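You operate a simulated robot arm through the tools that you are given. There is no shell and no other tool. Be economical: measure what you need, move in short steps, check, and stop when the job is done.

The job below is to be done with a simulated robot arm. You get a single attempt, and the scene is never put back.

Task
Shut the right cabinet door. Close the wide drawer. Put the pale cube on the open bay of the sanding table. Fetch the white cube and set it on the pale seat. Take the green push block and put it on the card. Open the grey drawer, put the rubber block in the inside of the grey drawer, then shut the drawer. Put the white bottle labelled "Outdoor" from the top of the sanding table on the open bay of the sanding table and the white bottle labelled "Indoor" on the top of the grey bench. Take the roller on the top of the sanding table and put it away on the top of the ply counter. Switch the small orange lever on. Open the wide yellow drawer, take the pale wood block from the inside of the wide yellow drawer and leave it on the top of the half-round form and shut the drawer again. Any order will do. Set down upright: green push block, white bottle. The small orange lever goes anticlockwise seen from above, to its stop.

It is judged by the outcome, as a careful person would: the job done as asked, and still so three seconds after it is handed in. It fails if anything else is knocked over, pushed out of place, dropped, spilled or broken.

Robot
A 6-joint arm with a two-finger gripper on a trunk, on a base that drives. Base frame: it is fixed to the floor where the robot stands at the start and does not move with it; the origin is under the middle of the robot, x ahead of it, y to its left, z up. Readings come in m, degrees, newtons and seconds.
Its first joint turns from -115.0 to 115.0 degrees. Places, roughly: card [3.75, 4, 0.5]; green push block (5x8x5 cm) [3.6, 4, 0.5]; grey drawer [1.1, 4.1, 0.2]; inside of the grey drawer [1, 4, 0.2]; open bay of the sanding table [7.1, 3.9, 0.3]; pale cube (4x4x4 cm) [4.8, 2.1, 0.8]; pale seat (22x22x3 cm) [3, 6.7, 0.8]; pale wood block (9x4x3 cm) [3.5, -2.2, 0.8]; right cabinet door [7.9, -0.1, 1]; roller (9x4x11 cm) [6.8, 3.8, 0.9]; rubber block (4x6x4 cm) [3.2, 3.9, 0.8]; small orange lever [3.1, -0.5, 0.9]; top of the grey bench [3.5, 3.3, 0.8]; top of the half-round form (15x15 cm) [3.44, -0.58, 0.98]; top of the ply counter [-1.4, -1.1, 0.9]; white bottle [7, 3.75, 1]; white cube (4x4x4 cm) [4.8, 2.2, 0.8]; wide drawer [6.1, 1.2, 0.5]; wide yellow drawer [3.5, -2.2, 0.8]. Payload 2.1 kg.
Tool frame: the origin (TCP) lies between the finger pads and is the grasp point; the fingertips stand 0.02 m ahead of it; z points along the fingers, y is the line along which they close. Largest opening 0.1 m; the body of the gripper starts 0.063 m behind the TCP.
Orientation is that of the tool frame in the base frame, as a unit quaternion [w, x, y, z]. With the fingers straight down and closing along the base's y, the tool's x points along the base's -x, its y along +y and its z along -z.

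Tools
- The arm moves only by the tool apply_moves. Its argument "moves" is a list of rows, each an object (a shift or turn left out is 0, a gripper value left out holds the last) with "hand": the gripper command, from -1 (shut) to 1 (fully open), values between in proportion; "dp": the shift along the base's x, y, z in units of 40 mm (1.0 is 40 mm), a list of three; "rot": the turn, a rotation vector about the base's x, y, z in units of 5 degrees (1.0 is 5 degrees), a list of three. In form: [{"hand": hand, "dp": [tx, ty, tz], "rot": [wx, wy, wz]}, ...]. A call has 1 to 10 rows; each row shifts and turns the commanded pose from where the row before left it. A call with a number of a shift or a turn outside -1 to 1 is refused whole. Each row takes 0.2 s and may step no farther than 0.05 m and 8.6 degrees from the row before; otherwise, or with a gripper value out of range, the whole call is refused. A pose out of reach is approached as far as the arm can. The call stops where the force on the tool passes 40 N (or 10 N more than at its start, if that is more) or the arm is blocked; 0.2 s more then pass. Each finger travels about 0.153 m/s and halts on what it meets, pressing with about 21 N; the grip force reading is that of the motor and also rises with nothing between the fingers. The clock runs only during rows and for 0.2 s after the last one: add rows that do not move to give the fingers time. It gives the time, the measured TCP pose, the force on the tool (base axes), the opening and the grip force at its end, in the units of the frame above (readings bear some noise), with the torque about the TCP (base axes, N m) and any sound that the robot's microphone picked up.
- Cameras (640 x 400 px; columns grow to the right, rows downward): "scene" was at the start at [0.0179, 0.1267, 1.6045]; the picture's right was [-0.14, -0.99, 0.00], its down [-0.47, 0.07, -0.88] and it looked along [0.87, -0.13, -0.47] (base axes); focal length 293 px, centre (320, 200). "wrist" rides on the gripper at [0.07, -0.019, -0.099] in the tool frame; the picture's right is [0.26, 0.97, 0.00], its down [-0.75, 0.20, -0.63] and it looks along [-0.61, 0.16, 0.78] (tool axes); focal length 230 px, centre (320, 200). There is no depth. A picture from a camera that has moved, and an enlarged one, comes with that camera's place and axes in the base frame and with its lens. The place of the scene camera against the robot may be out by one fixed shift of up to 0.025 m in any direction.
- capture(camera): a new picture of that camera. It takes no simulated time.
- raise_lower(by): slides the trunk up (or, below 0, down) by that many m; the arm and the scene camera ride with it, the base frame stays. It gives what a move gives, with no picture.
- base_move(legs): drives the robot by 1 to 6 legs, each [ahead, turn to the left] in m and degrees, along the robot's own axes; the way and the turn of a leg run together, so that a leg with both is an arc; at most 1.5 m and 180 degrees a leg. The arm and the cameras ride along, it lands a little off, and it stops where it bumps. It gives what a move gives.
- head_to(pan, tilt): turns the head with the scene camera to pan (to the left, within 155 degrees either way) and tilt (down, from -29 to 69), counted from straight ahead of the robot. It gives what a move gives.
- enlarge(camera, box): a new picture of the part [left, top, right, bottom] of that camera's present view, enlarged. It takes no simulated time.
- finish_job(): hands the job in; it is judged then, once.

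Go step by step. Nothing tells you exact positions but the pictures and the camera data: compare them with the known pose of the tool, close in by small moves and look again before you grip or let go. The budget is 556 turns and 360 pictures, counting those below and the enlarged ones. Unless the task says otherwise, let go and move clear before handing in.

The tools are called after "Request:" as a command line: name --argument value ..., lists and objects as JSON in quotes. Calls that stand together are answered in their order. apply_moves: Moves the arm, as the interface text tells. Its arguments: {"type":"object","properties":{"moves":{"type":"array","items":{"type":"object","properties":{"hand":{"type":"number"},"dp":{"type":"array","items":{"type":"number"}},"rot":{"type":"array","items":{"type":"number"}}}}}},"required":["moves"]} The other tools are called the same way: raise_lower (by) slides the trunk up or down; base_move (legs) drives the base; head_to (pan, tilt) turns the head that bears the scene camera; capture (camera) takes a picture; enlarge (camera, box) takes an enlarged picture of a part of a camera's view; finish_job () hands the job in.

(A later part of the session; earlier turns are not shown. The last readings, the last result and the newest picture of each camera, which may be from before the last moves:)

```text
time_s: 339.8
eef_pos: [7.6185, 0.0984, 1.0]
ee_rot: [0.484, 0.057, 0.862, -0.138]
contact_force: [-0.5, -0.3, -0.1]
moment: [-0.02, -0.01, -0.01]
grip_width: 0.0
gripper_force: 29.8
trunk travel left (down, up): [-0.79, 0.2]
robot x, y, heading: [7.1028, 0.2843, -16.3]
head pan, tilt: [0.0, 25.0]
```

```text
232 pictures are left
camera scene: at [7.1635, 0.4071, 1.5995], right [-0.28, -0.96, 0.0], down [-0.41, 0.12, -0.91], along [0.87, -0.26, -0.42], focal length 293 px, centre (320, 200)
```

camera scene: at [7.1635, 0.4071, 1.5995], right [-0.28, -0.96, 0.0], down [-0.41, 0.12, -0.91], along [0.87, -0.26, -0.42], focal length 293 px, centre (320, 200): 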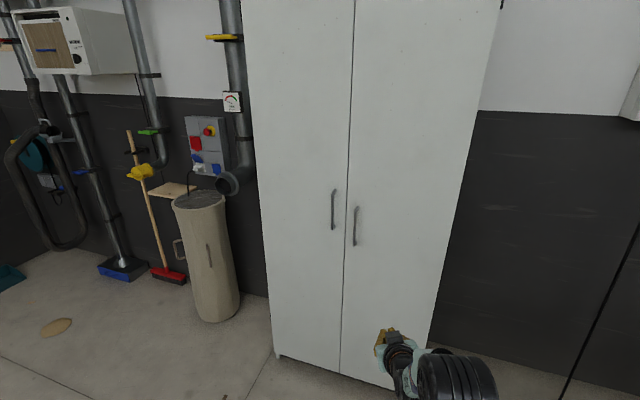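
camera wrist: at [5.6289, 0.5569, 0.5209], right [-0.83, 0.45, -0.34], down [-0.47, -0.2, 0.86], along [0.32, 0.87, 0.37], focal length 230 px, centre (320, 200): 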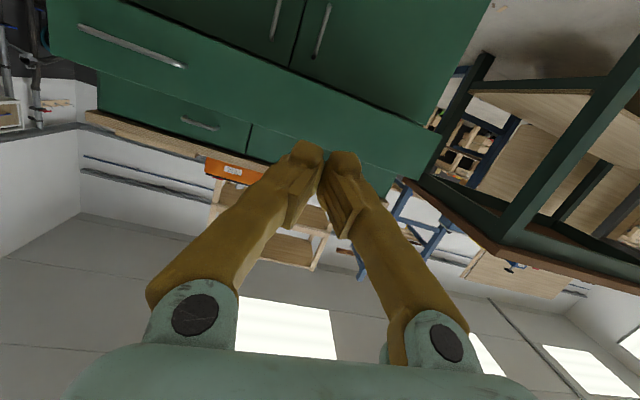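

All shut. Restore the arm to a folded, tool-down pose.

Request:
apply_moves --moves '[{"dp": [-0.5, 0.14, 0.5], "rot": [0.29, 1, 0]}, {"dp": [-0.5, 0.14, 0.5], "rot": [0.29, 1, 0]}, {"dp": [-0.5, 0.14, 0.5], "rot": [0.29, 1, 0]}, {"dp": [-0.5, 0.14, 0.5], "rot": [0.29, 1, 0]}, {"dp": [-0.5, 0.14, 0.5], "rot": [0.29, 1, 0]}, {"dp": [-0.5, 0.14, 0.5], "rot": [0.29, 1, 0]}, {"dp": [-0.5, 0.14, 0.5], "rot": [0.29, 1, 0]}, {"dp": [-0.5, 0.14, 0.5], "rot": [0.29, 1, 0]}, {"dp": [-0.5, 0.14, 0.5], "rot": [0.29, 1, 0]}, {"dp": [-0.5, 0.14, 0.5], "rot": [0.29, 1, 0]}]'

Request:
apply_moves --moves '[{"rot": [0.29, 1, 0]}, {"rot": [0.2, 0.7, 0]}]'

Request:
head_to --pan 100 --tilt 15

Request:
capture --camera "scene"

```text
time_s: 342.0
eef_pos: [7.4192, 0.1544, 1.2]
ee_rot: [0.065, 0.053, 0.996, -0.043]
contact_force: [0.7, 0.5, -0.1]
moment: [0.02, -0.01, -0.01]
grip_width: 0.0
gripper_force: 29.4
trunk travel left (down, up): [-0.79, 0.2]
robot x, y, heading: [7.1042, 0.2815, -16.4]
head pan, tilt: [0.0, 25.0]
```

```text
time_s: 342.6
eef_pos: [7.4184, 0.1554, 1.2002]
ee_rot: [-0.011, 0.051, 0.998, -0.024]
contact_force: [-0.5, -0.1, 0.3]
moment: [0.01, -0.01, -0.02]
grip_width: 0.0
gripper_force: 29.2
trunk travel left (down, up): [-0.79, 0.2]
robot x, y, heading: [7.103, 0.2856, -16.2]
head pan, tilt: [0.0, 25.0]
```

```text
time_s: 344.3
eef_pos: [7.4174, 0.155, 1.1993]
ee_rot: [-0.01, 0.051, 0.998, -0.024]
contact_force: [-0.1, 0.5, -0.6]
moment: [0.01, -0.02, -0.03]
grip_width: 0.0
gripper_force: 29.8
trunk travel left (down, up): [-0.79, 0.2]
robot x, y, heading: [7.1065, 0.2788, -16.2]
head pan, tilt: [100.0, 15.0]
```

```text
231 pictures are left
camera scene: at [7.0857, 0.5262, 1.6158], right [0.99, -0.11, 0.0], down [-0.03, -0.26, -0.97], along [0.11, 0.96, -0.26], focal length 293 px, centre (320, 200)
```

scene: 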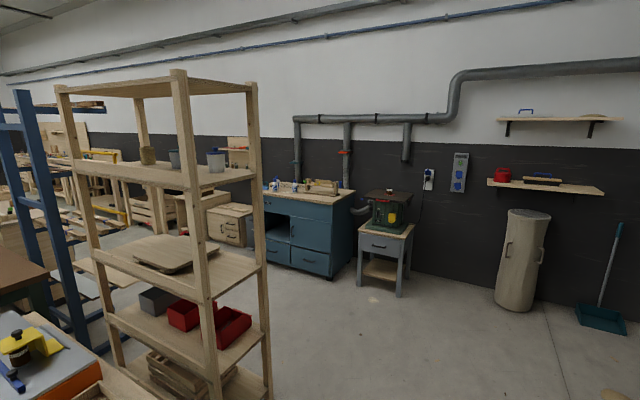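

The sanding table is the blue cabinet with an open bay and bottles on top. Drive toward it.

Request:
base_move --legs '[[0, 98.5], [1.1, 0], [1.0, 0]]'

Request:
head_to --pan 20 --tilt 25

Request:
capture --camera "scene"

```text
time_s: 358.8
eef_pos: [7.5043, 2.6561, 1.2003]
ee_rot: [-0.012, 0.714, -0.7, 0.024]
contact_force: [0.0, 0.7, 0.3]
moment: [0.0, 0.02, -0.03]
grip_width: 0.0002
gripper_force: 29.9
trunk travel left (down, up): [-0.79, 0.2]
robot x, y, heading: [7.4158, 2.3313, 80.7]
head pan, tilt: [100.0, 15.0]
```

```text
time_s: 360.3
eef_pos: [7.5056, 2.6562, 1.2005]
ee_rot: [-0.012, 0.714, -0.699, 0.024]
contact_force: [-0.8, -0.2, 0.1]
moment: [-0.03, -0.02, 0.05]
grip_width: 0.0
gripper_force: 29.8
trunk travel left (down, up): [-0.79, 0.2]
robot x, y, heading: [7.4164, 2.3305, 80.7]
head pan, tilt: [20.0, 25.0]
```

```text
230 pictures are left
camera scene: at [7.2394, 2.3846, 1.5996], right [0.98, 0.18, 0.0], down [0.08, -0.42, -0.91], along [-0.17, 0.89, -0.42], focal length 293 px, centre (320, 200)
```

scene: 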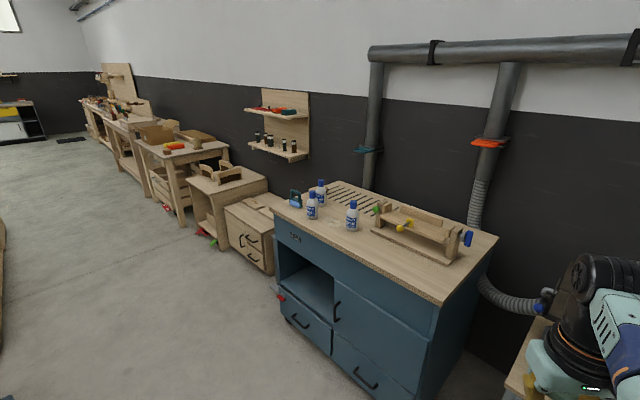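

Request:
enlarge --camera "scene" --box '[260, 170, 420, 270]'

Request:
enlarge --camera "scene" --box '[260, 220, 480, 400]'

```text
4.00 times, centred on (340, 220) of scene
camera zoom: at [7.2394, 2.3846, 1.5996], right [0.98, 0.18, 0.0], down [0.08, -0.42, -0.91], along [-0.17, 0.89, -0.42], focal length 1172 px, centre (240, 120)
```

zoom: 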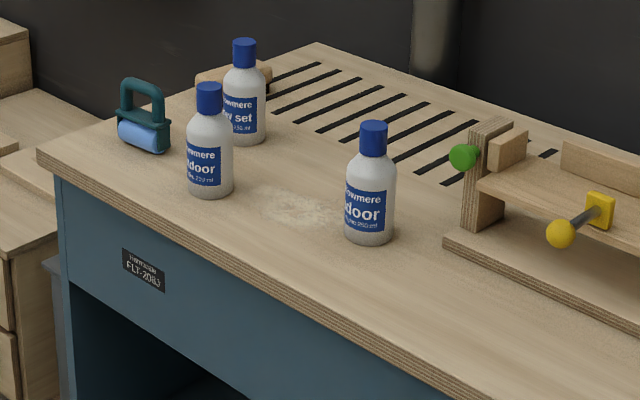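

```text
2.22 times, centred on (370, 310) of scene
camera zoom: at [7.2394, 2.3846, 1.5996], right [0.98, 0.18, 0.0], down [0.08, -0.42, -0.91], along [-0.17, 0.89, -0.42], focal length 651 px, centre (209, -44)
```

zoom: 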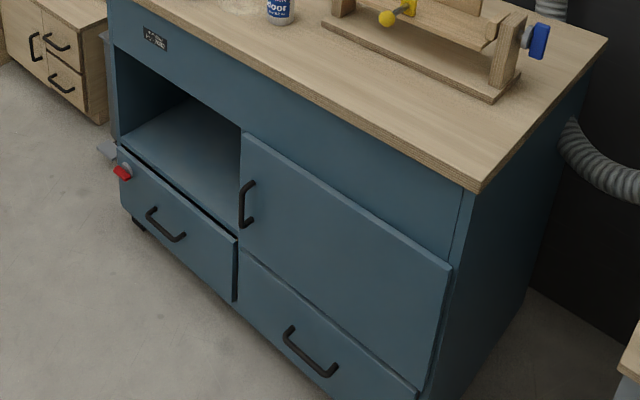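

Two bottles read "...door" and one "...set"; the teal roller is at the back-left. I'll drive to face the cabinet front and read the labels.

Request:
base_move --legs '[[0, 70], [0.85, 0], [0, -96]]'

Request:
head_to --pan 0 --tilt 38

Request:
capture --camera "scene"

```text
time_s: 371.6
eef_pos: [6.8843, 2.9909, 1.2004]
ee_rot: [0.007, -0.582, 0.813, -0.026]
contact_force: [-0.5, 0.5, 0.5]
moment: [-0.03, -0.02, 0.03]
grip_width: 0.0
gripper_force: 29.5
trunk travel left (down, up): [-0.79, 0.2]
robot x, y, heading: [6.6903, 2.7175, 60.6]
head pan, tilt: [20.0, 25.0]
```

```text
time_s: 372.5
eef_pos: [6.8859, 2.9909, 1.1999]
ee_rot: [0.008, -0.581, 0.813, -0.026]
contact_force: [-0.1, 0.1, -0.5]
moment: [0.01, 0.03, -0.01]
grip_width: 0.0
gripper_force: 29.4
trunk travel left (down, up): [-0.79, 0.2]
robot x, y, heading: [6.6874, 2.7203, 60.6]
head pan, tilt: [0.0, 38.0]
```

```text
227 pictures are left
camera scene: at [6.5697, 2.807, 1.5793], right [0.87, -0.49, 0.0], down [-0.3, -0.54, -0.79], along [0.39, 0.69, -0.62], focal length 293 px, centre (320, 200)
```

scene: 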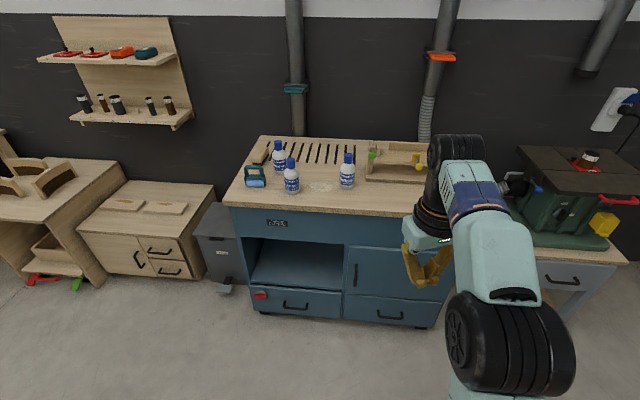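

Request:
enlarge --camera "scene" --box '[230, 130, 390, 230]'

```text
4.00 times, centred on (310, 180) of scene
camera zoom: at [6.5697, 2.807, 1.5793], right [0.87, -0.49, 0.0], down [-0.3, -0.54, -0.79], along [0.39, 0.69, -0.62], focal length 1172 px, centre (360, 280)
```

zoom: 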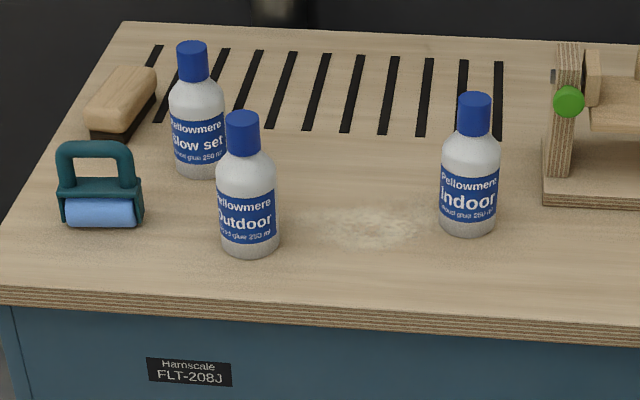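

Labels are clear: Outdoor is front-left (≈(6.94,3.69)), Indoor right (≈(7.15,3.61)). I'll turn the tool to horizontal with the camera on top, via a single 180° rotation about the 45° axis.

Request:
apply_moves --moves '[{"dp": [0.2, 0.35, 0], "rot": [0.489, 0.868, -0.997]}, {"dp": [0.2, 0.35, 0], "rot": [0.489, 0.868, -0.997]}, {"dp": [0.2, 0.35, 0], "rot": [0.489, 0.868, -0.997]}, {"dp": [0.2, 0.35, 0], "rot": [0.489, 0.868, -0.997]}, {"dp": [0.2, 0.35, 0], "rot": [0.489, 0.868, -0.997]}, {"dp": [0.2, 0.35, 0], "rot": [0.489, 0.868, -0.997]}, {"rot": [0.489, 0.868, -0.997]}, {"rot": [0.489, 0.868, -0.997]}]'

Request:
apply_moves --moves '[{"rot": [0.489, 0.868, -0.997]}, {"rot": [0.489, 0.868, -0.997]}, {"rot": [0.489, 0.868, -0.997]}, {"rot": [0.489, 0.868, -0.997]}, {"rot": [0.489, 0.868, -0.997]}, {"rot": [0.489, 0.868, -0.997]}, {"rot": [0.489, 0.868, -0.997]}, {"rot": [0.489, 0.868, -0.997]}, {"rot": [0.489, 0.868, -0.997]}]'

Request:
apply_moves --moves '[{"hand": 1, "rot": [0.489, 0.868, -0.997]}, {"rot": [0.489, 0.868, -0.997]}, {"rot": [0.489, 0.868, -0.997]}, {"rot": [0.489, 0.868, -0.997]}, {"rot": [0.489, 0.868, -0.997]}, {"rot": [0.489, 0.868, -0.997]}, {"rot": [0.489, 0.868, -0.997]}, {"rot": [0.489, 0.868, -0.997]}, {"rot": [0.245, 0.434, -0.5]}]'

Request:
capture --camera "scene"

Request:
capture --camera "wrist"

```text
time_s: 374.3
eef_pos: [6.9154, 3.0875, 1.1622]
ee_rot: [-0.144, -0.246, 0.917, 0.278]
contact_force: [0.7, 0.9, 0.3]
moment: [0.02, 0.0, -0.02]
grip_width: 0.0
gripper_force: 29.7
out of reach, approached as far as the arm can: row 4, 5, 6
trunk travel left (down, up): [-0.79, 0.2]
robot x, y, heading: [6.6914, 2.716, 60.6]
head pan, tilt: [0.0, 38.0]
```

```text
time_s: 376.3
eef_pos: [6.9165, 3.0869, 1.1623]
ee_rot: [-0.271, 0.196, 0.775, 0.536]
contact_force: [-1.6, -0.5, 0.5]
moment: [-0.01, -0.03, -0.01]
grip_width: 0.0002
gripper_force: 30.1
trunk travel left (down, up): [-0.79, 0.2]
robot x, y, heading: [6.6904, 2.716, 60.5]
head pan, tilt: [0.0, 38.0]
```

```text
time_s: 378.3
eef_pos: [6.9359, 3.0991, 1.1625]
ee_rot: [-0.319, 0.561, 0.427, 0.633]
contact_force: [0.0, -0.9, -0.5]
moment: [0.01, 0.02, 0.0]
grip_width: 0.1
gripper_force: 0.1
out of reach, approached as far as the arm can: row 7, 8, 9
trunk travel left (down, up): [-0.79, 0.2]
robot x, y, heading: [6.6914, 2.7147, 60.6]
head pan, tilt: [0.0, 38.0]
```

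```text
225 pictures are left
camera scene: at [6.57, 2.8068, 1.5793], right [0.87, -0.49, 0.0], down [-0.3, -0.54, -0.79], along [0.39, 0.69, -0.62], focal length 293 px, centre (320, 200)
```

scene: 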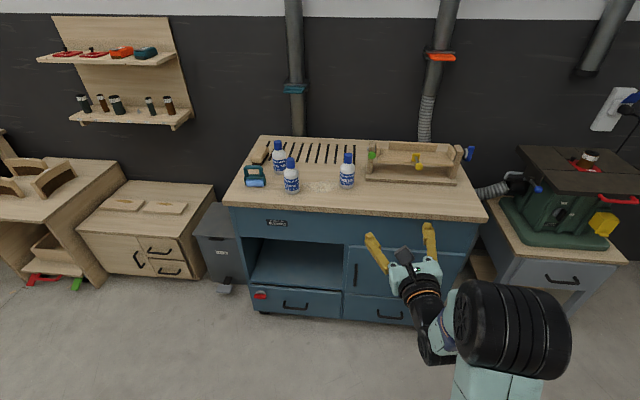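

```text
224 pictures are left
camera wrist: at [6.8636, 3.0237, 1.2262], right [0.81, -0.4, 0.43], down [0.03, -0.71, -0.7], along [0.59, 0.58, -0.56], focal length 230 px, centre (320, 200)
```

wrist: 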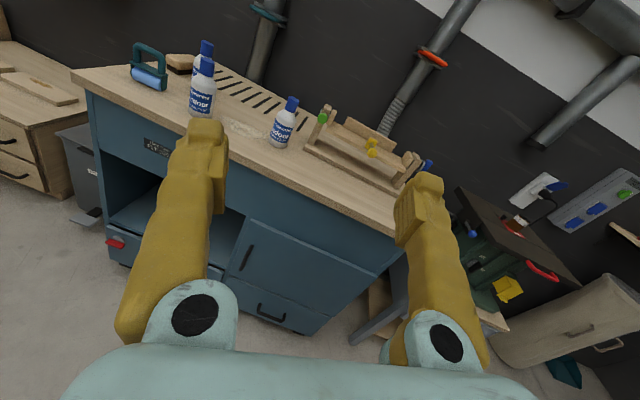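

The tool is horizontal with the camera on top. Triangulation gives Outdoor ≈(6.975,3.772), Indoor ≈(7.20,3.68), tabletop ≈0.85. I'll correct the roll and reposition the base in line with Outdoor.

Request:
apply_moves --moves '[{"rot": [0.46, 0.94, 0]}, {"rot": [0.46, 0.94, 0]}, {}]'

Request:
base_move --legs '[[0, 46], [0.5, 0], [0, -52]]'

Request:
capture --camera "wrist"

Request:
capture --camera "scene"

```text
time_s: 379.1
eef_pos: [6.9362, 3.0988, 1.162]
ee_rot: [-0.375, 0.597, 0.375, 0.602]
contact_force: [1.1, -0.1, 0.5]
moment: [-0.03, -0.01, 0.03]
grip_width: 0.0999
gripper_force: 0.1
trunk travel left (down, up): [-0.79, 0.2]
robot x, y, heading: [6.6885, 2.7139, 60.5]
head pan, tilt: [0.0, 38.0]
```

```text
time_s: 386.5
eef_pos: [6.8359, 3.5431, 1.1609]
ee_rot: [-0.34, 0.617, 0.341, 0.623]
contact_force: [-0.5, -0.5, 0.1]
moment: [-0.01, -0.04, -0.01]
grip_width: 0.1001
gripper_force: 0.0
trunk travel left (down, up): [-0.79, 0.2]
robot x, y, heading: [6.548, 3.1885, 53.8]
head pan, tilt: [0.0, 38.0]
```

```text
223 pictures are left
camera wrist: at [6.7659, 3.469, 1.2306], right [0.81, -0.52, 0.26], down [-0.16, -0.64, -0.75], along [0.56, 0.57, -0.6], focal length 230 px, centre (320, 200)
```

wrist: 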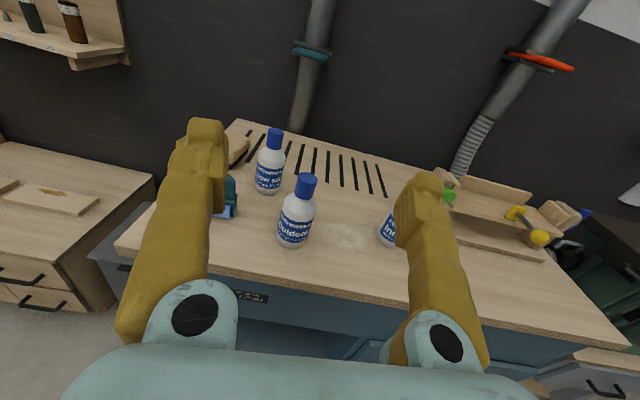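

```text
222 pictures are left
camera scene: at [6.4384, 3.2921, 1.5792], right [0.81, -0.59, 0.0], down [-0.36, -0.5, -0.79], along [0.46, 0.64, -0.62], focal length 293 px, centre (320, 200)
```

scene: 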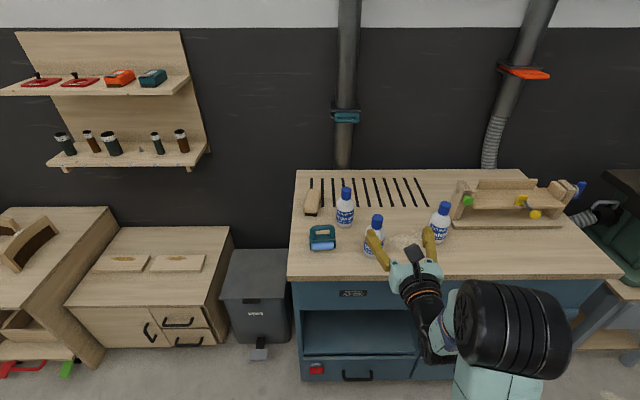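

Outdoor is ~2 cm right of the tool axis and 0.23 m ahead. Lower the trunk to grip height and shift right.

Request:
raise_lower --by -0.245

Request:
apply_moves --moves '[{"dp": [0.42, -0.28, 0]}, {}]'

Request:
capture --camera "wrist"

Request:
capture --camera "scene"

```text
time_s: 389.0
eef_pos: [6.8343, 3.543, 0.9172]
ee_rot: [-0.339, 0.618, 0.34, 0.623]
contact_force: [-0.6, -0.4, -0.1]
moment: [0.0, -0.01, -0.03]
grip_width: 0.1002
gripper_force: 0.1
trunk travel left (down, up): [-0.545, 0.445]
robot x, y, heading: [6.5498, 3.1886, 54.1]
head pan, tilt: [0.0, 38.0]
```

```text
time_s: 389.6
eef_pos: [6.8529, 3.5319, 0.9165]
ee_rot: [-0.34, 0.617, 0.341, 0.622]
contact_force: [0.7, -0.1, 0.5]
moment: [0.01, 0.0, 0.02]
grip_width: 0.0999
gripper_force: 0.2
trunk travel left (down, up): [-0.545, 0.445]
robot x, y, heading: [6.5469, 3.1898, 54.0]
head pan, tilt: [0.0, 38.0]
```

```text
221 pictures are left
camera wrist: at [6.7828, 3.4577, 0.9856], right [0.81, -0.52, 0.26], down [-0.16, -0.64, -0.75], along [0.56, 0.57, -0.6], focal length 230 px, centre (320, 200)
```

wrist: 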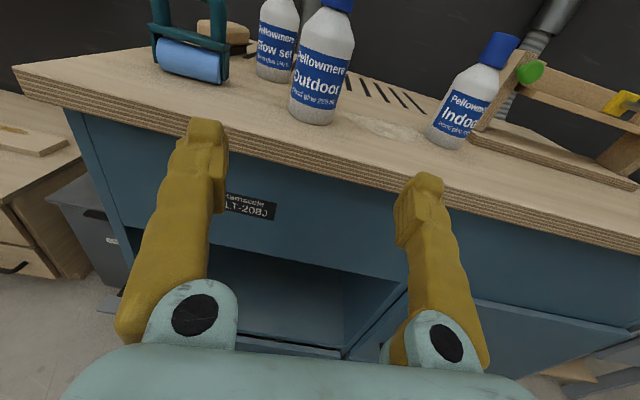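

```text
220 pictures are left
camera scene: at [6.4382, 3.2924, 1.3342], right [0.81, -0.59, 0.0], down [-0.36, -0.5, -0.79], along [0.46, 0.64, -0.62], focal length 293 px, centre (320, 200)
```

scene: 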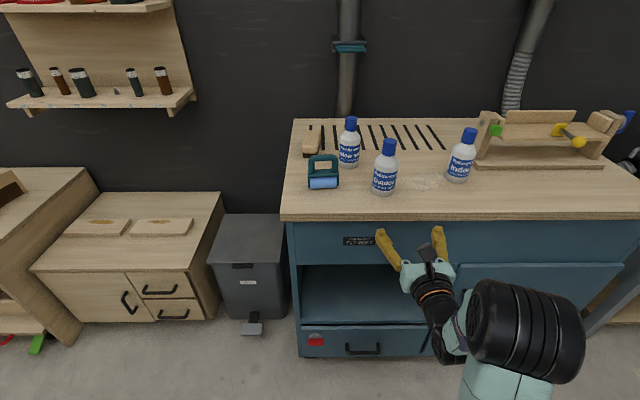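

Two wrist views triangulate the bottle base at (6.97,3.715) and the tabletop at z≈0.886. Raise slightly, then roll forward toward the bottle.

Request:
apply_moves --moves '[{"dp": [-0.15, 0.1, 0.4]}, {"dp": [-0.12, 0.08, 0.4]}, {}]'

Request:
base_move --legs '[[0.13, 0]]'

Request:
capture --camera "wrist"

```text
time_s: 390.4
eef_pos: [6.8408, 3.5385, 0.9469]
ee_rot: [-0.341, 0.617, 0.341, 0.622]
contact_force: [0.6, 0.0, 0.5]
moment: [-0.01, -0.01, -0.02]
grip_width: 0.1
gripper_force: 0.1
trunk travel left (down, up): [-0.545, 0.445]
robot x, y, heading: [6.5442, 3.1914, 53.8]
head pan, tilt: [0.0, 38.0]
```

```text
time_s: 391.7
eef_pos: [6.9183, 3.6452, 0.9479]
ee_rot: [-0.34, 0.618, 0.341, 0.621]
contact_force: [0.8, 0.9, 0.3]
moment: [0.01, -0.02, -0.02]
grip_width: 0.1001
gripper_force: 0.1
trunk travel left (down, up): [-0.545, 0.445]
robot x, y, heading: [6.627, 3.2956, 54.0]
head pan, tilt: [0.0, 38.0]
```

```text
219 pictures are left
camera wrist: at [6.8486, 3.5721, 1.0167], right [0.81, -0.52, 0.26], down [-0.16, -0.64, -0.75], along [0.56, 0.57, -0.6], focal length 230 px, centre (320, 200)
```

wrist: 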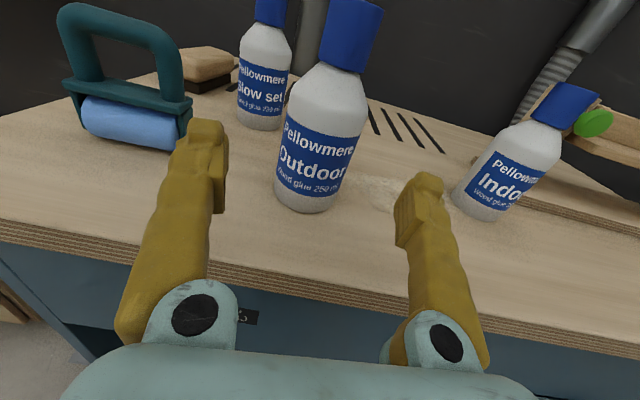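

Centred. Advance 8 cm, then close gently.

Request:
base_move --legs '[[0.08, 0]]'

Request:
capture --camera "wrist"

```text
time_s: 392.7
eef_pos: [6.964, 3.7092, 0.9483]
ee_rot: [-0.339, 0.618, 0.34, 0.622]
contact_force: [-0.3, -0.1, -0.8]
moment: [0.05, -0.01, -0.05]
grip_width: 0.0997
gripper_force: 0.1
trunk travel left (down, up): [-0.545, 0.445]
robot x, y, heading: [6.6699, 3.3594, 54.0]
head pan, tilt: [0.0, 38.0]
```

```text
218 pictures are left
camera wrist: at [6.8955, 3.6357, 1.0166], right [0.81, -0.52, 0.26], down [-0.17, -0.64, -0.75], along [0.56, 0.57, -0.6], focal length 230 px, centre (320, 200)
```

wrist: 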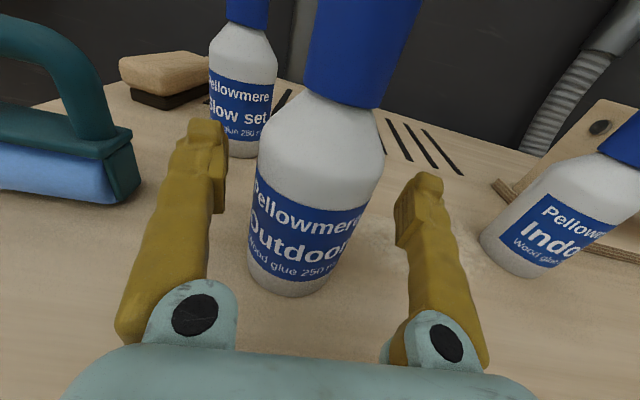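

Request:
apply_moves --moves '[{"hand": 0}, {"hand": -0.3}, {"hand": -1}, {}, {}]'

Request:
apply_moves --moves '[{"dp": [0, 0, 0.4]}, {"dp": [0, 0, 0.8]}, {"dp": [0, 0, 0.8]}]'

Request:
capture --camera "wrist"

Request:
capture --camera "scene"

```text
time_s: 393.9
eef_pos: [6.9631, 3.7097, 0.949]
ee_rot: [-0.339, 0.618, 0.34, 0.623]
contact_force: [-0.7, -0.4, 0.1]
moment: [0.0, 0.04, 0.0]
grip_width: 0.0558
gripper_force: 21.1
trunk travel left (down, up): [-0.545, 0.445]
robot x, y, heading: [6.6735, 3.3611, 53.9]
head pan, tilt: [0.0, 38.0]
```

```text
time_s: 394.7
eef_pos: [6.9647, 3.7094, 1.0274]
ee_rot: [-0.339, 0.618, 0.34, 0.623]
contact_force: [0.1, -0.4, -2.6]
moment: [0.02, -0.01, 0.0]
grip_width: 0.0559
gripper_force: 21.5
trunk travel left (down, up): [-0.545, 0.445]
robot x, y, heading: [6.6713, 3.36, 54.0]
head pan, tilt: [0.0, 38.0]
```

```text
217 pictures are left
camera wrist: at [6.8949, 3.6363, 1.0971], right [0.81, -0.52, 0.26], down [-0.17, -0.64, -0.75], along [0.56, 0.57, -0.6], focal length 230 px, centre (320, 200)
```

wrist: 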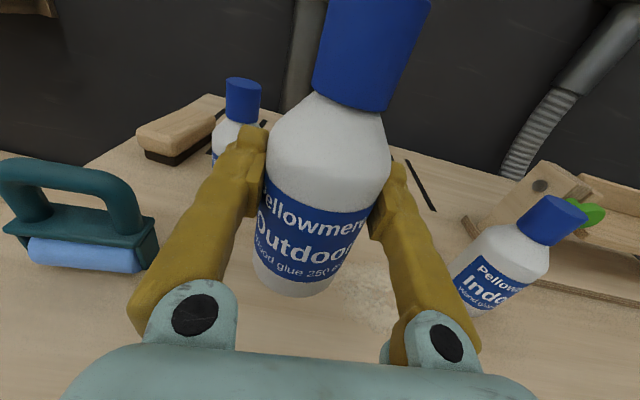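

```text
216 pictures are left
camera scene: at [6.5616, 3.4623, 1.3342], right [0.81, -0.59, 0.0], down [-0.36, -0.5, -0.79], along [0.46, 0.64, -0.62], focal length 293 px, centre (320, 200)
```

scene: 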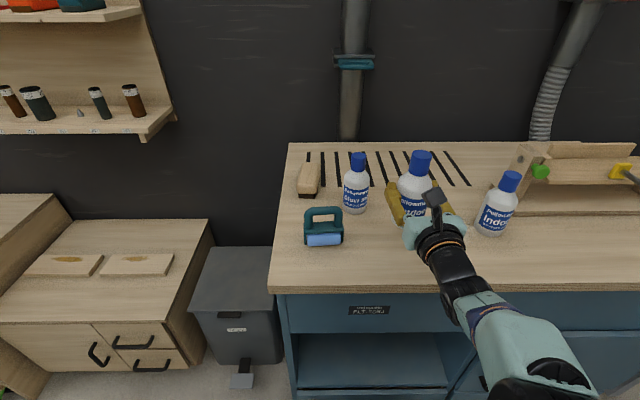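

Outdoor is held upright. Back away and look at the bay.

Request:
base_move --legs '[[-0.4, 0]]'

Request:
raise_lower --by -0.3

Request:
capture --camera "scene"

Request:
capture --camera "wrist"

```text
time_s: 397.3
eef_pos: [6.7246, 3.3813, 1.0286]
ee_rot: [-0.341, 0.617, 0.341, 0.622]
contact_force: [-0.6, -0.7, -2.2]
moment: [-0.02, -0.03, 0.03]
grip_width: 0.0556
gripper_force: 20.8
trunk travel left (down, up): [-0.545, 0.445]
robot x, y, heading: [6.4317, 3.0323, 54.3]
head pan, tilt: [0.0, 38.0]
```

```text
time_s: 400.3
eef_pos: [6.7255, 3.3826, 0.728]
ee_rot: [-0.341, 0.617, 0.342, 0.622]
contact_force: [-0.2, 0.6, -2.4]
moment: [-0.01, 0.0, 0.0]
grip_width: 0.0558
gripper_force: 20.5
trunk travel left (down, up): [-0.245, 0.745]
robot x, y, heading: [6.4338, 3.0277, 54.2]
head pan, tilt: [0.0, 38.0]
```

```text
215 pictures are left
camera scene: at [6.3237, 3.1327, 1.0343], right [0.81, -0.58, 0.0], down [-0.36, -0.5, -0.79], along [0.46, 0.64, -0.62], focal length 293 px, centre (320, 200)
```

scene: 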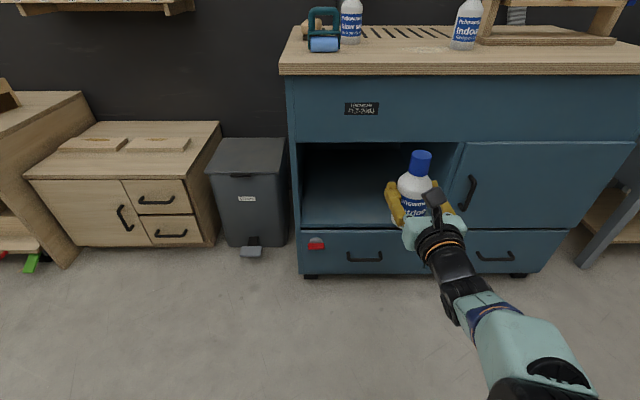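

```text
214 pictures are left
camera wrist: at [6.6562, 3.3081, 0.7966], right [0.82, -0.52, 0.26], down [-0.16, -0.64, -0.75], along [0.56, 0.57, -0.6], focal length 230 px, centre (320, 200)
```

wrist: 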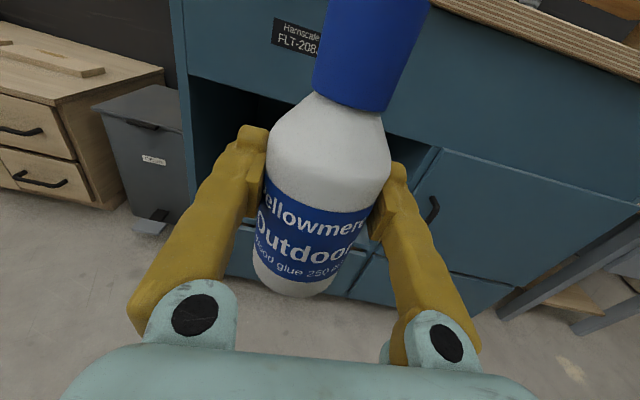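

The bay spans z≈0.3–0.65 and is ~0.5 m wide, centred near my tool line. I'll shift the bottle a little right, lower the trunk, and enter.

Request:
raise_lower --by -0.24

Request:
apply_moves --moves '[{"dp": [0.5, -0.35, -0.6]}, {"dp": [0.5, -0.35, -0.6]}, {}]'

Request:
capture --camera "scene"

Request:
capture --camera "wrist"

```text
time_s: 402.8
eef_pos: [6.7244, 3.3811, 0.4883]
ee_rot: [-0.341, 0.616, 0.342, 0.622]
contact_force: [1.2, 0.3, -2.4]
moment: [-0.02, 0.0, 0.02]
grip_width: 0.056
gripper_force: 21.1
trunk travel left (down, up): [-0.005, 0.985]
robot x, y, heading: [6.4334, 3.0271, 54.1]
head pan, tilt: [0.0, 38.0]
```

```text
time_s: 403.6
eef_pos: [6.7657, 3.3536, 0.4414]
ee_rot: [-0.341, 0.617, 0.342, 0.621]
contact_force: [-0.7, -0.1, -2.4]
moment: [-0.05, 0.0, 0.01]
grip_width: 0.0558
gripper_force: 20.9
trunk travel left (down, up): [-0.005, 0.985]
robot x, y, heading: [6.4349, 3.0299, 54.6]
head pan, tilt: [0.0, 38.0]
```

```text
213 pictures are left
camera scene: at [6.3238, 3.1327, 0.7942], right [0.81, -0.58, 0.0], down [-0.36, -0.5, -0.79], along [0.46, 0.64, -0.62], focal length 293 px, centre (320, 200)
```

scene: 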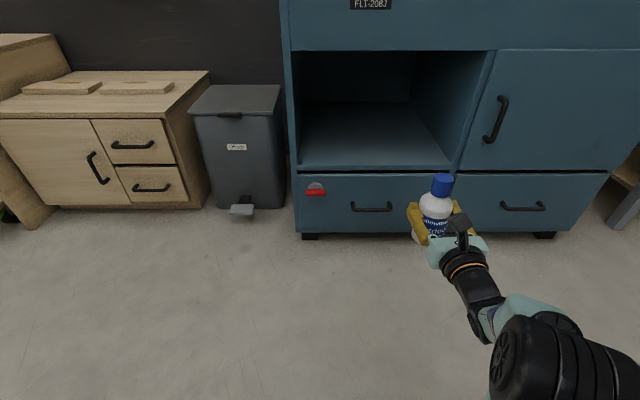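

```text
212 pictures are left
camera wrist: at [6.6975, 3.2797, 0.5096], right [0.82, -0.52, 0.26], down [-0.16, -0.64, -0.75], along [0.56, 0.57, -0.6], focal length 230 px, centre (320, 200)
```

wrist: 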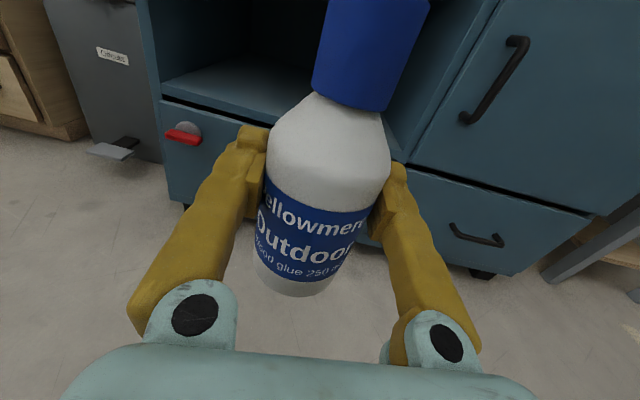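

Bay floor ≈0.31 and side clearances are good. Drive in 0.44 m and check.

Request:
base_move --legs '[[0.22, 0], [0.22, 0]]'

Request:
capture --camera "scene"

Request:
capture --camera "wrist"

```text
time_s: 406.6
eef_pos: [7.0314, 3.707, 0.4413]
ee_rot: [-0.338, 0.618, 0.339, 0.623]
contact_force: [-0.2, 0.2, -1.8]
moment: [-0.06, 0.0, -0.03]
grip_width: 0.0556
gripper_force: 21.1
trunk travel left (down, up): [-0.005, 0.985]
robot x, y, heading: [6.6946, 3.3854, 53.2]
head pan, tilt: [0.0, 38.0]
```

```text
211 pictures are left
camera scene: at [6.5859, 3.492, 0.7942], right [0.8, -0.59, 0.0], down [-0.37, -0.5, -0.79], along [0.47, 0.63, -0.62], focal length 293 px, centre (320, 200)
```

scene: 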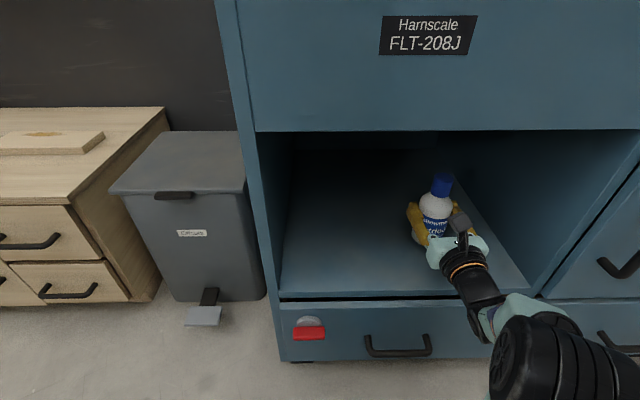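

```text
210 pictures are left
camera wrist: at [6.9613, 3.6347, 0.5098], right [0.81, -0.53, 0.26], down [-0.17, -0.64, -0.75], along [0.56, 0.56, -0.6], focal length 230 px, centre (320, 200)
```

wrist: 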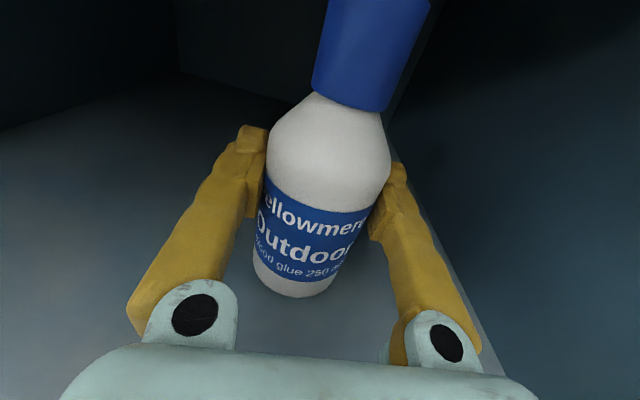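

The bottle is inside the bay. Lower to the floor.

Request:
apply_moves --moves '[{"dp": [0, 0, -0.5]}, {"dp": [0, 0, -0.5]}, {"dp": [0, 0, -0.25]}, {}]'

Request:
apply_moves --moves '[{"dp": [0, 0, -0.12]}, {"dp": [0, 0, -0.12]}, {}]'

```text
time_s: 407.6
eef_pos: [7.0297, 3.7083, 0.3924]
ee_rot: [-0.338, 0.616, 0.338, 0.626]
contact_force: [0.0, 1.1, 21.4]
moment: [0.09, 0.11, 0.09]
grip_width: 0.0557
gripper_force: 21.1
trunk travel left (down, up): [-0.005, 0.985]
robot x, y, heading: [6.692, 3.3875, 53.6]
head pan, tilt: [0.0, 38.0]
```

```text
time_s: 408.0
eef_pos: [7.0299, 3.7075, 0.3919]
ee_rot: [-0.339, 0.615, 0.337, 0.628]
contact_force: [-8.3, -7.1, 22.9]
moment: [-2.34, 2.15, -0.18]
grip_width: 0.0558
gripper_force: 20.6
trunk travel left (down, up): [-0.005, 0.985]
robot x, y, heading: [6.6962, 3.3897, 53.6]
head pan, tilt: [0.0, 38.0]
stopped in row 2: the force on the tool passed its limit at 45 N (the readings are from after the stop); the commanded pose is now the measured one
```

Contact at z≈0.392 suggests the bottle stands on the floor. Ease up a hair and view before release.

Request:
apply_moves --moves '[{"dp": [0, 0, 0.06]}, {}]'

Request:
enlarge --camera "scene" --box '[360, 130, 560, 330]'

Request:
capture --camera "wrist"

```text
time_s: 408.6
eef_pos: [7.0316, 3.71, 0.3913]
ee_rot: [-0.338, 0.617, 0.338, 0.626]
contact_force: [-1.3, -1.4, 5.7]
moment: [0.01, 0.29, 0.07]
grip_width: 0.0553
gripper_force: 21.1
trunk travel left (down, up): [-0.005, 0.985]
robot x, y, heading: [6.6932, 3.3882, 53.6]
head pan, tilt: [0.0, 38.0]
```

```text
2.00 times, centred on (460, 230) of scene
camera zoom: at [6.5853, 3.4915, 0.794], right [0.81, -0.59, 0.0], down [-0.36, -0.5, -0.79], along [0.47, 0.63, -0.61], focal length 586 px, centre (40, 140)
```

zoom: 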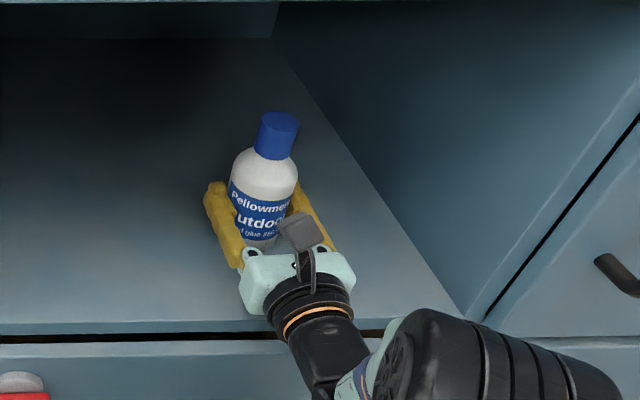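

```text
208 pictures are left
camera wrist: at [6.961, 3.6353, 0.4593], right [0.81, -0.53, 0.26], down [-0.17, -0.63, -0.76], along [0.56, 0.57, -0.6], focal length 230 px, centre (320, 200)
```

wrist: 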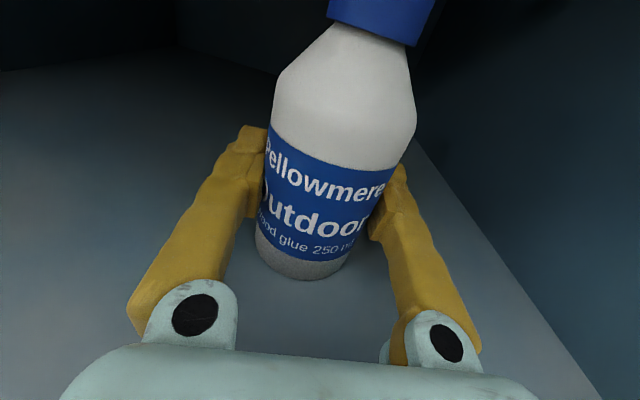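

The bottle stands on the bay floor. Open and withdraw by backing the base.

Request:
apply_moves --moves '[{"hand": 0.2}, {"hand": 0.7}, {}, {}]'

Request:
capture --camera "wrist"

```text
time_s: 409.6
eef_pos: [7.0302, 3.7095, 0.3918]
ee_rot: [-0.337, 0.618, 0.337, 0.625]
contact_force: [-1.1, -0.2, 2.6]
moment: [-0.17, 0.15, -0.09]
grip_width: 0.0849
gripper_force: 0.0
trunk travel left (down, up): [-0.005, 0.985]
robot x, y, heading: [6.6945, 3.3871, 53.6]
head pan, tilt: [0.0, 38.0]
```

```text
207 pictures are left
camera wrist: at [6.9611, 3.6354, 0.4593], right [0.81, -0.53, 0.26], down [-0.17, -0.63, -0.76], along [0.56, 0.57, -0.6], focal length 230 px, centre (320, 200)
```

wrist: 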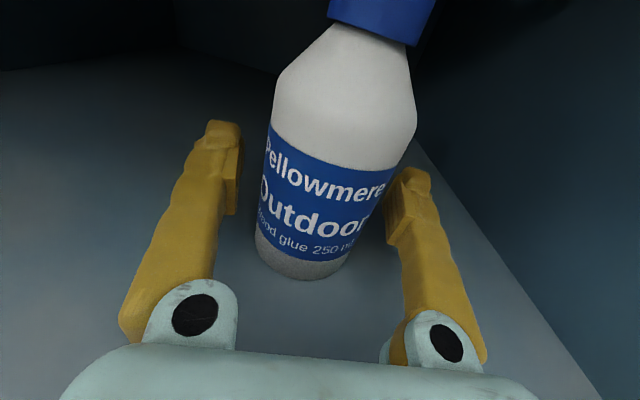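

Request:
apply_moves --moves '[{"hand": 1, "dp": [0, 0, 0.15]}, {}]'

Request:
base_move --legs '[[-0.4, 0]]'

Request:
capture --camera "scene"

```text
time_s: 410.2
eef_pos: [7.0324, 3.7085, 0.397]
ee_rot: [-0.338, 0.617, 0.338, 0.625]
contact_force: [1.0, 0.2, 0.3]
moment: [0.0, 0.03, -0.04]
grip_width: 0.1003
gripper_force: 0.0
trunk travel left (down, up): [-0.005, 0.985]
robot x, y, heading: [6.6924, 3.3855, 53.6]
head pan, tilt: [0.0, 38.0]
```

```text
time_s: 412.7
eef_pos: [6.7906, 3.3817, 0.3975]
ee_rot: [-0.338, 0.617, 0.338, 0.625]
contact_force: [0.5, -0.6, 0.2]
moment: [0.01, 0.01, 0.02]
grip_width: 0.0999
gripper_force: 0.1
trunk travel left (down, up): [-0.005, 0.985]
robot x, y, heading: [6.4524, 3.0606, 53.7]
head pan, tilt: [0.0, 38.0]
```

```text
206 pictures are left
camera scene: at [6.3452, 3.1653, 0.7942], right [0.81, -0.59, 0.0], down [-0.36, -0.5, -0.79], along [0.47, 0.63, -0.62], focal length 293 px, centre (320, 200)
```

scene: 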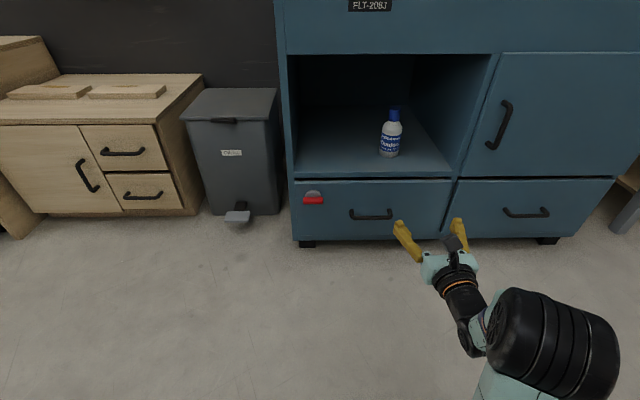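

Outdoor stands in the bay. Now the Indoor bottle: raise the trunk and turn right 10° to line up.

Request:
raise_lower --by 0.4

Request:
raise_lower --by 0.155

Request:
base_move --legs '[[0, -10]]'

Request:
capture --camera "wrist"

```text
time_s: 416.5
eef_pos: [6.7903, 3.3817, 0.7968]
ee_rot: [-0.339, 0.616, 0.339, 0.625]
contact_force: [-0.3, -0.3, -0.4]
moment: [-0.01, 0.0, 0.0]
grip_width: 0.1004
gripper_force: 0.0
trunk travel left (down, up): [-0.405, 0.585]
robot x, y, heading: [6.4537, 3.0598, 53.5]
head pan, tilt: [0.0, 38.0]
```

```text
time_s: 418.3
eef_pos: [6.7908, 3.3829, 0.9527]
ee_rot: [-0.338, 0.617, 0.338, 0.625]
contact_force: [0.3, -0.2, -0.8]
moment: [0.0, 0.02, 0.01]
grip_width: 0.1001
gripper_force: 0.1
trunk travel left (down, up): [-0.56, 0.43]
robot x, y, heading: [6.4555, 3.0636, 53.7]
head pan, tilt: [0.0, 38.0]
```

```text
time_s: 419.4
eef_pos: [6.8418, 3.3191, 0.9525]
ee_rot: [-0.283, 0.644, 0.283, 0.652]
contact_force: [0.3, -0.6, 0.0]
moment: [-0.01, 0.0, 0.03]
grip_width: 0.0997
gripper_force: 0.1
trunk travel left (down, up): [-0.56, 0.43]
robot x, y, heading: [6.4543, 3.0615, 43.5]
head pan, tilt: [0.0, 38.0]
```

```text
205 pictures are left
camera wrist: at [6.7599, 3.259, 1.0203], right [0.7, -0.66, 0.26], down [-0.27, -0.59, -0.76], along [0.65, 0.46, -0.6], focal length 230 px, centre (320, 200)
```

wrist: 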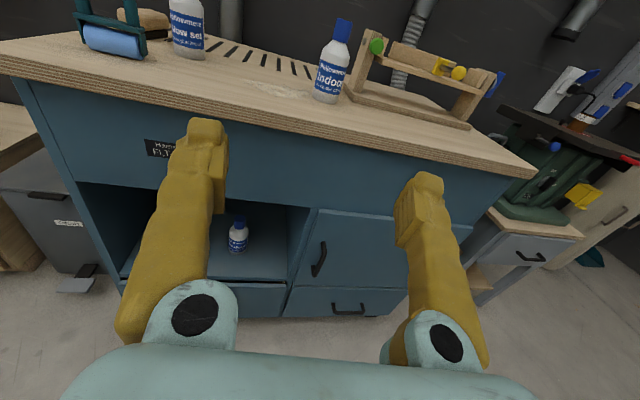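

Driving along the robot heading brings the bottle onto the tool axis. Advance 0.3 m.

Request:
apply_moves --moves '[{"hand": 0.75}, {}]'

Request:
base_move --legs '[[0.34, 0]]'

Request:
capture --camera "wrist"

```text
time_s: 420.0
eef_pos: [6.8421, 3.3194, 0.9522]
ee_rot: [-0.282, 0.645, 0.283, 0.652]
contact_force: [-1.1, 0.5, 0.8]
moment: [0.02, -0.03, -0.01]
grip_width: 0.0876
gripper_force: 0.0
trunk travel left (down, up): [-0.56, 0.43]
robot x, y, heading: [6.4542, 3.0608, 43.7]
head pan, tilt: [0.0, 38.0]
```

```text
time_s: 422.2
eef_pos: [7.0937, 3.5544, 0.9516]
ee_rot: [-0.28, 0.646, 0.28, 0.653]
contact_force: [-0.1, -0.1, 0.0]
moment: [-0.01, 0.0, 0.0]
grip_width: 0.0873
gripper_force: 0.0
trunk travel left (down, up): [-0.56, 0.43]
robot x, y, heading: [6.7058, 3.3007, 43.2]
head pan, tilt: [0.0, 38.0]
```

```text
204 pictures are left
camera wrist: at [7.0127, 3.495, 1.0202], right [0.7, -0.66, 0.26], down [-0.28, -0.59, -0.76], along [0.66, 0.46, -0.6], focal length 230 px, centre (320, 200)
```

wrist: 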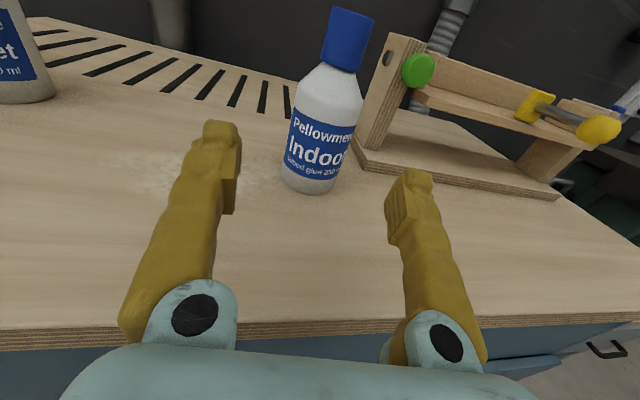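

Bottle centred. Advance 0.1 m.

Request:
base_move --legs '[[0.1, 0]]'

Request:
capture --camera "wrist"

```text
time_s: 423.4
eef_pos: [7.1656, 3.6224, 0.9528]
ee_rot: [-0.281, 0.645, 0.282, 0.652]
contact_force: [0.4, 0.0, 0.6]
moment: [0.04, 0.0, 0.01]
grip_width: 0.0877
gripper_force: 0.0
trunk travel left (down, up): [-0.56, 0.43]
robot x, y, heading: [6.7773, 3.3693, 43.6]
head pan, tilt: [0.0, 38.0]
```

```text
203 pictures are left
camera wrist: at [7.0839, 3.5624, 1.0201], right [0.7, -0.66, 0.26], down [-0.28, -0.59, -0.76], along [0.66, 0.46, -0.6], focal length 230 px, centre (320, 200)
```

wrist: 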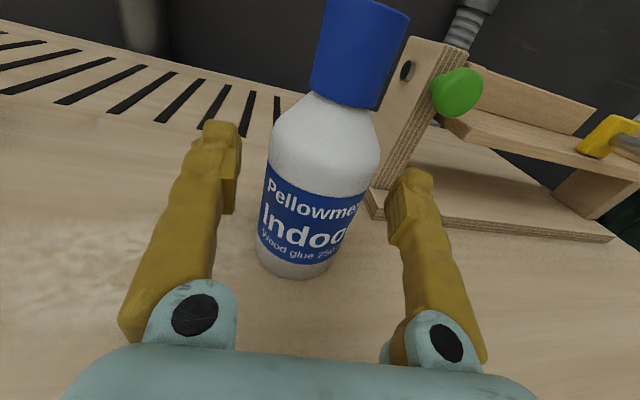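

Bottle between the fingers, clear of the jig. Close and lift.

Request:
apply_moves --moves '[{"hand": 0.1}, {"hand": -1}, {}, {}, {}]'

Request:
apply_moves --moves '[{"dp": [0, 0, 0.4]}, {"dp": [0, 0, 0.8]}, {"dp": [0, 0, 0.8]}, {"dp": [0, 0, 0.8]}]'

Request:
capture --camera "wrist"

```text
time_s: 424.6
eef_pos: [7.1658, 3.6223, 0.9526]
ee_rot: [-0.28, 0.645, 0.28, 0.653]
contact_force: [0.3, 0.4, -0.4]
moment: [-0.03, 0.0, 0.01]
grip_width: 0.0578
gripper_force: 20.8
trunk travel left (down, up): [-0.56, 0.43]
robot x, y, heading: [6.7771, 3.367, 43.3]
head pan, tilt: [0.0, 38.0]
```

```text
time_s: 425.6
eef_pos: [7.1654, 3.6212, 1.0634]
ee_rot: [-0.28, 0.645, 0.28, 0.653]
contact_force: [0.2, -0.7, -1.9]
moment: [-0.03, 0.06, 0.01]
grip_width: 0.0578
gripper_force: 21.0
trunk travel left (down, up): [-0.56, 0.43]
robot x, y, heading: [6.7773, 3.3664, 43.3]
head pan, tilt: [0.0, 38.0]
```

```text
202 pictures are left
camera wrist: at [7.0833, 3.5619, 1.1318], right [0.7, -0.66, 0.26], down [-0.28, -0.59, -0.76], along [0.66, 0.46, -0.6], focal length 230 px, centre (320, 200)
```

wrist: 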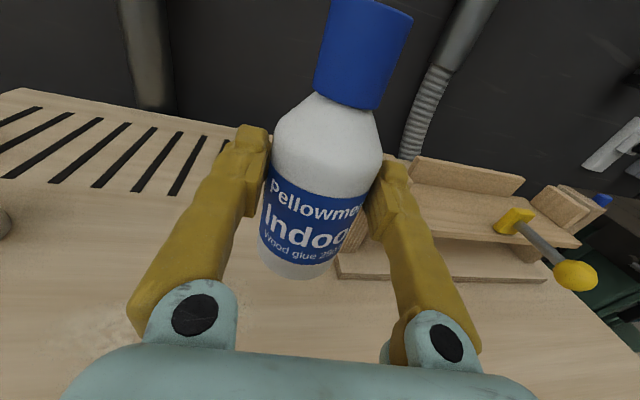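

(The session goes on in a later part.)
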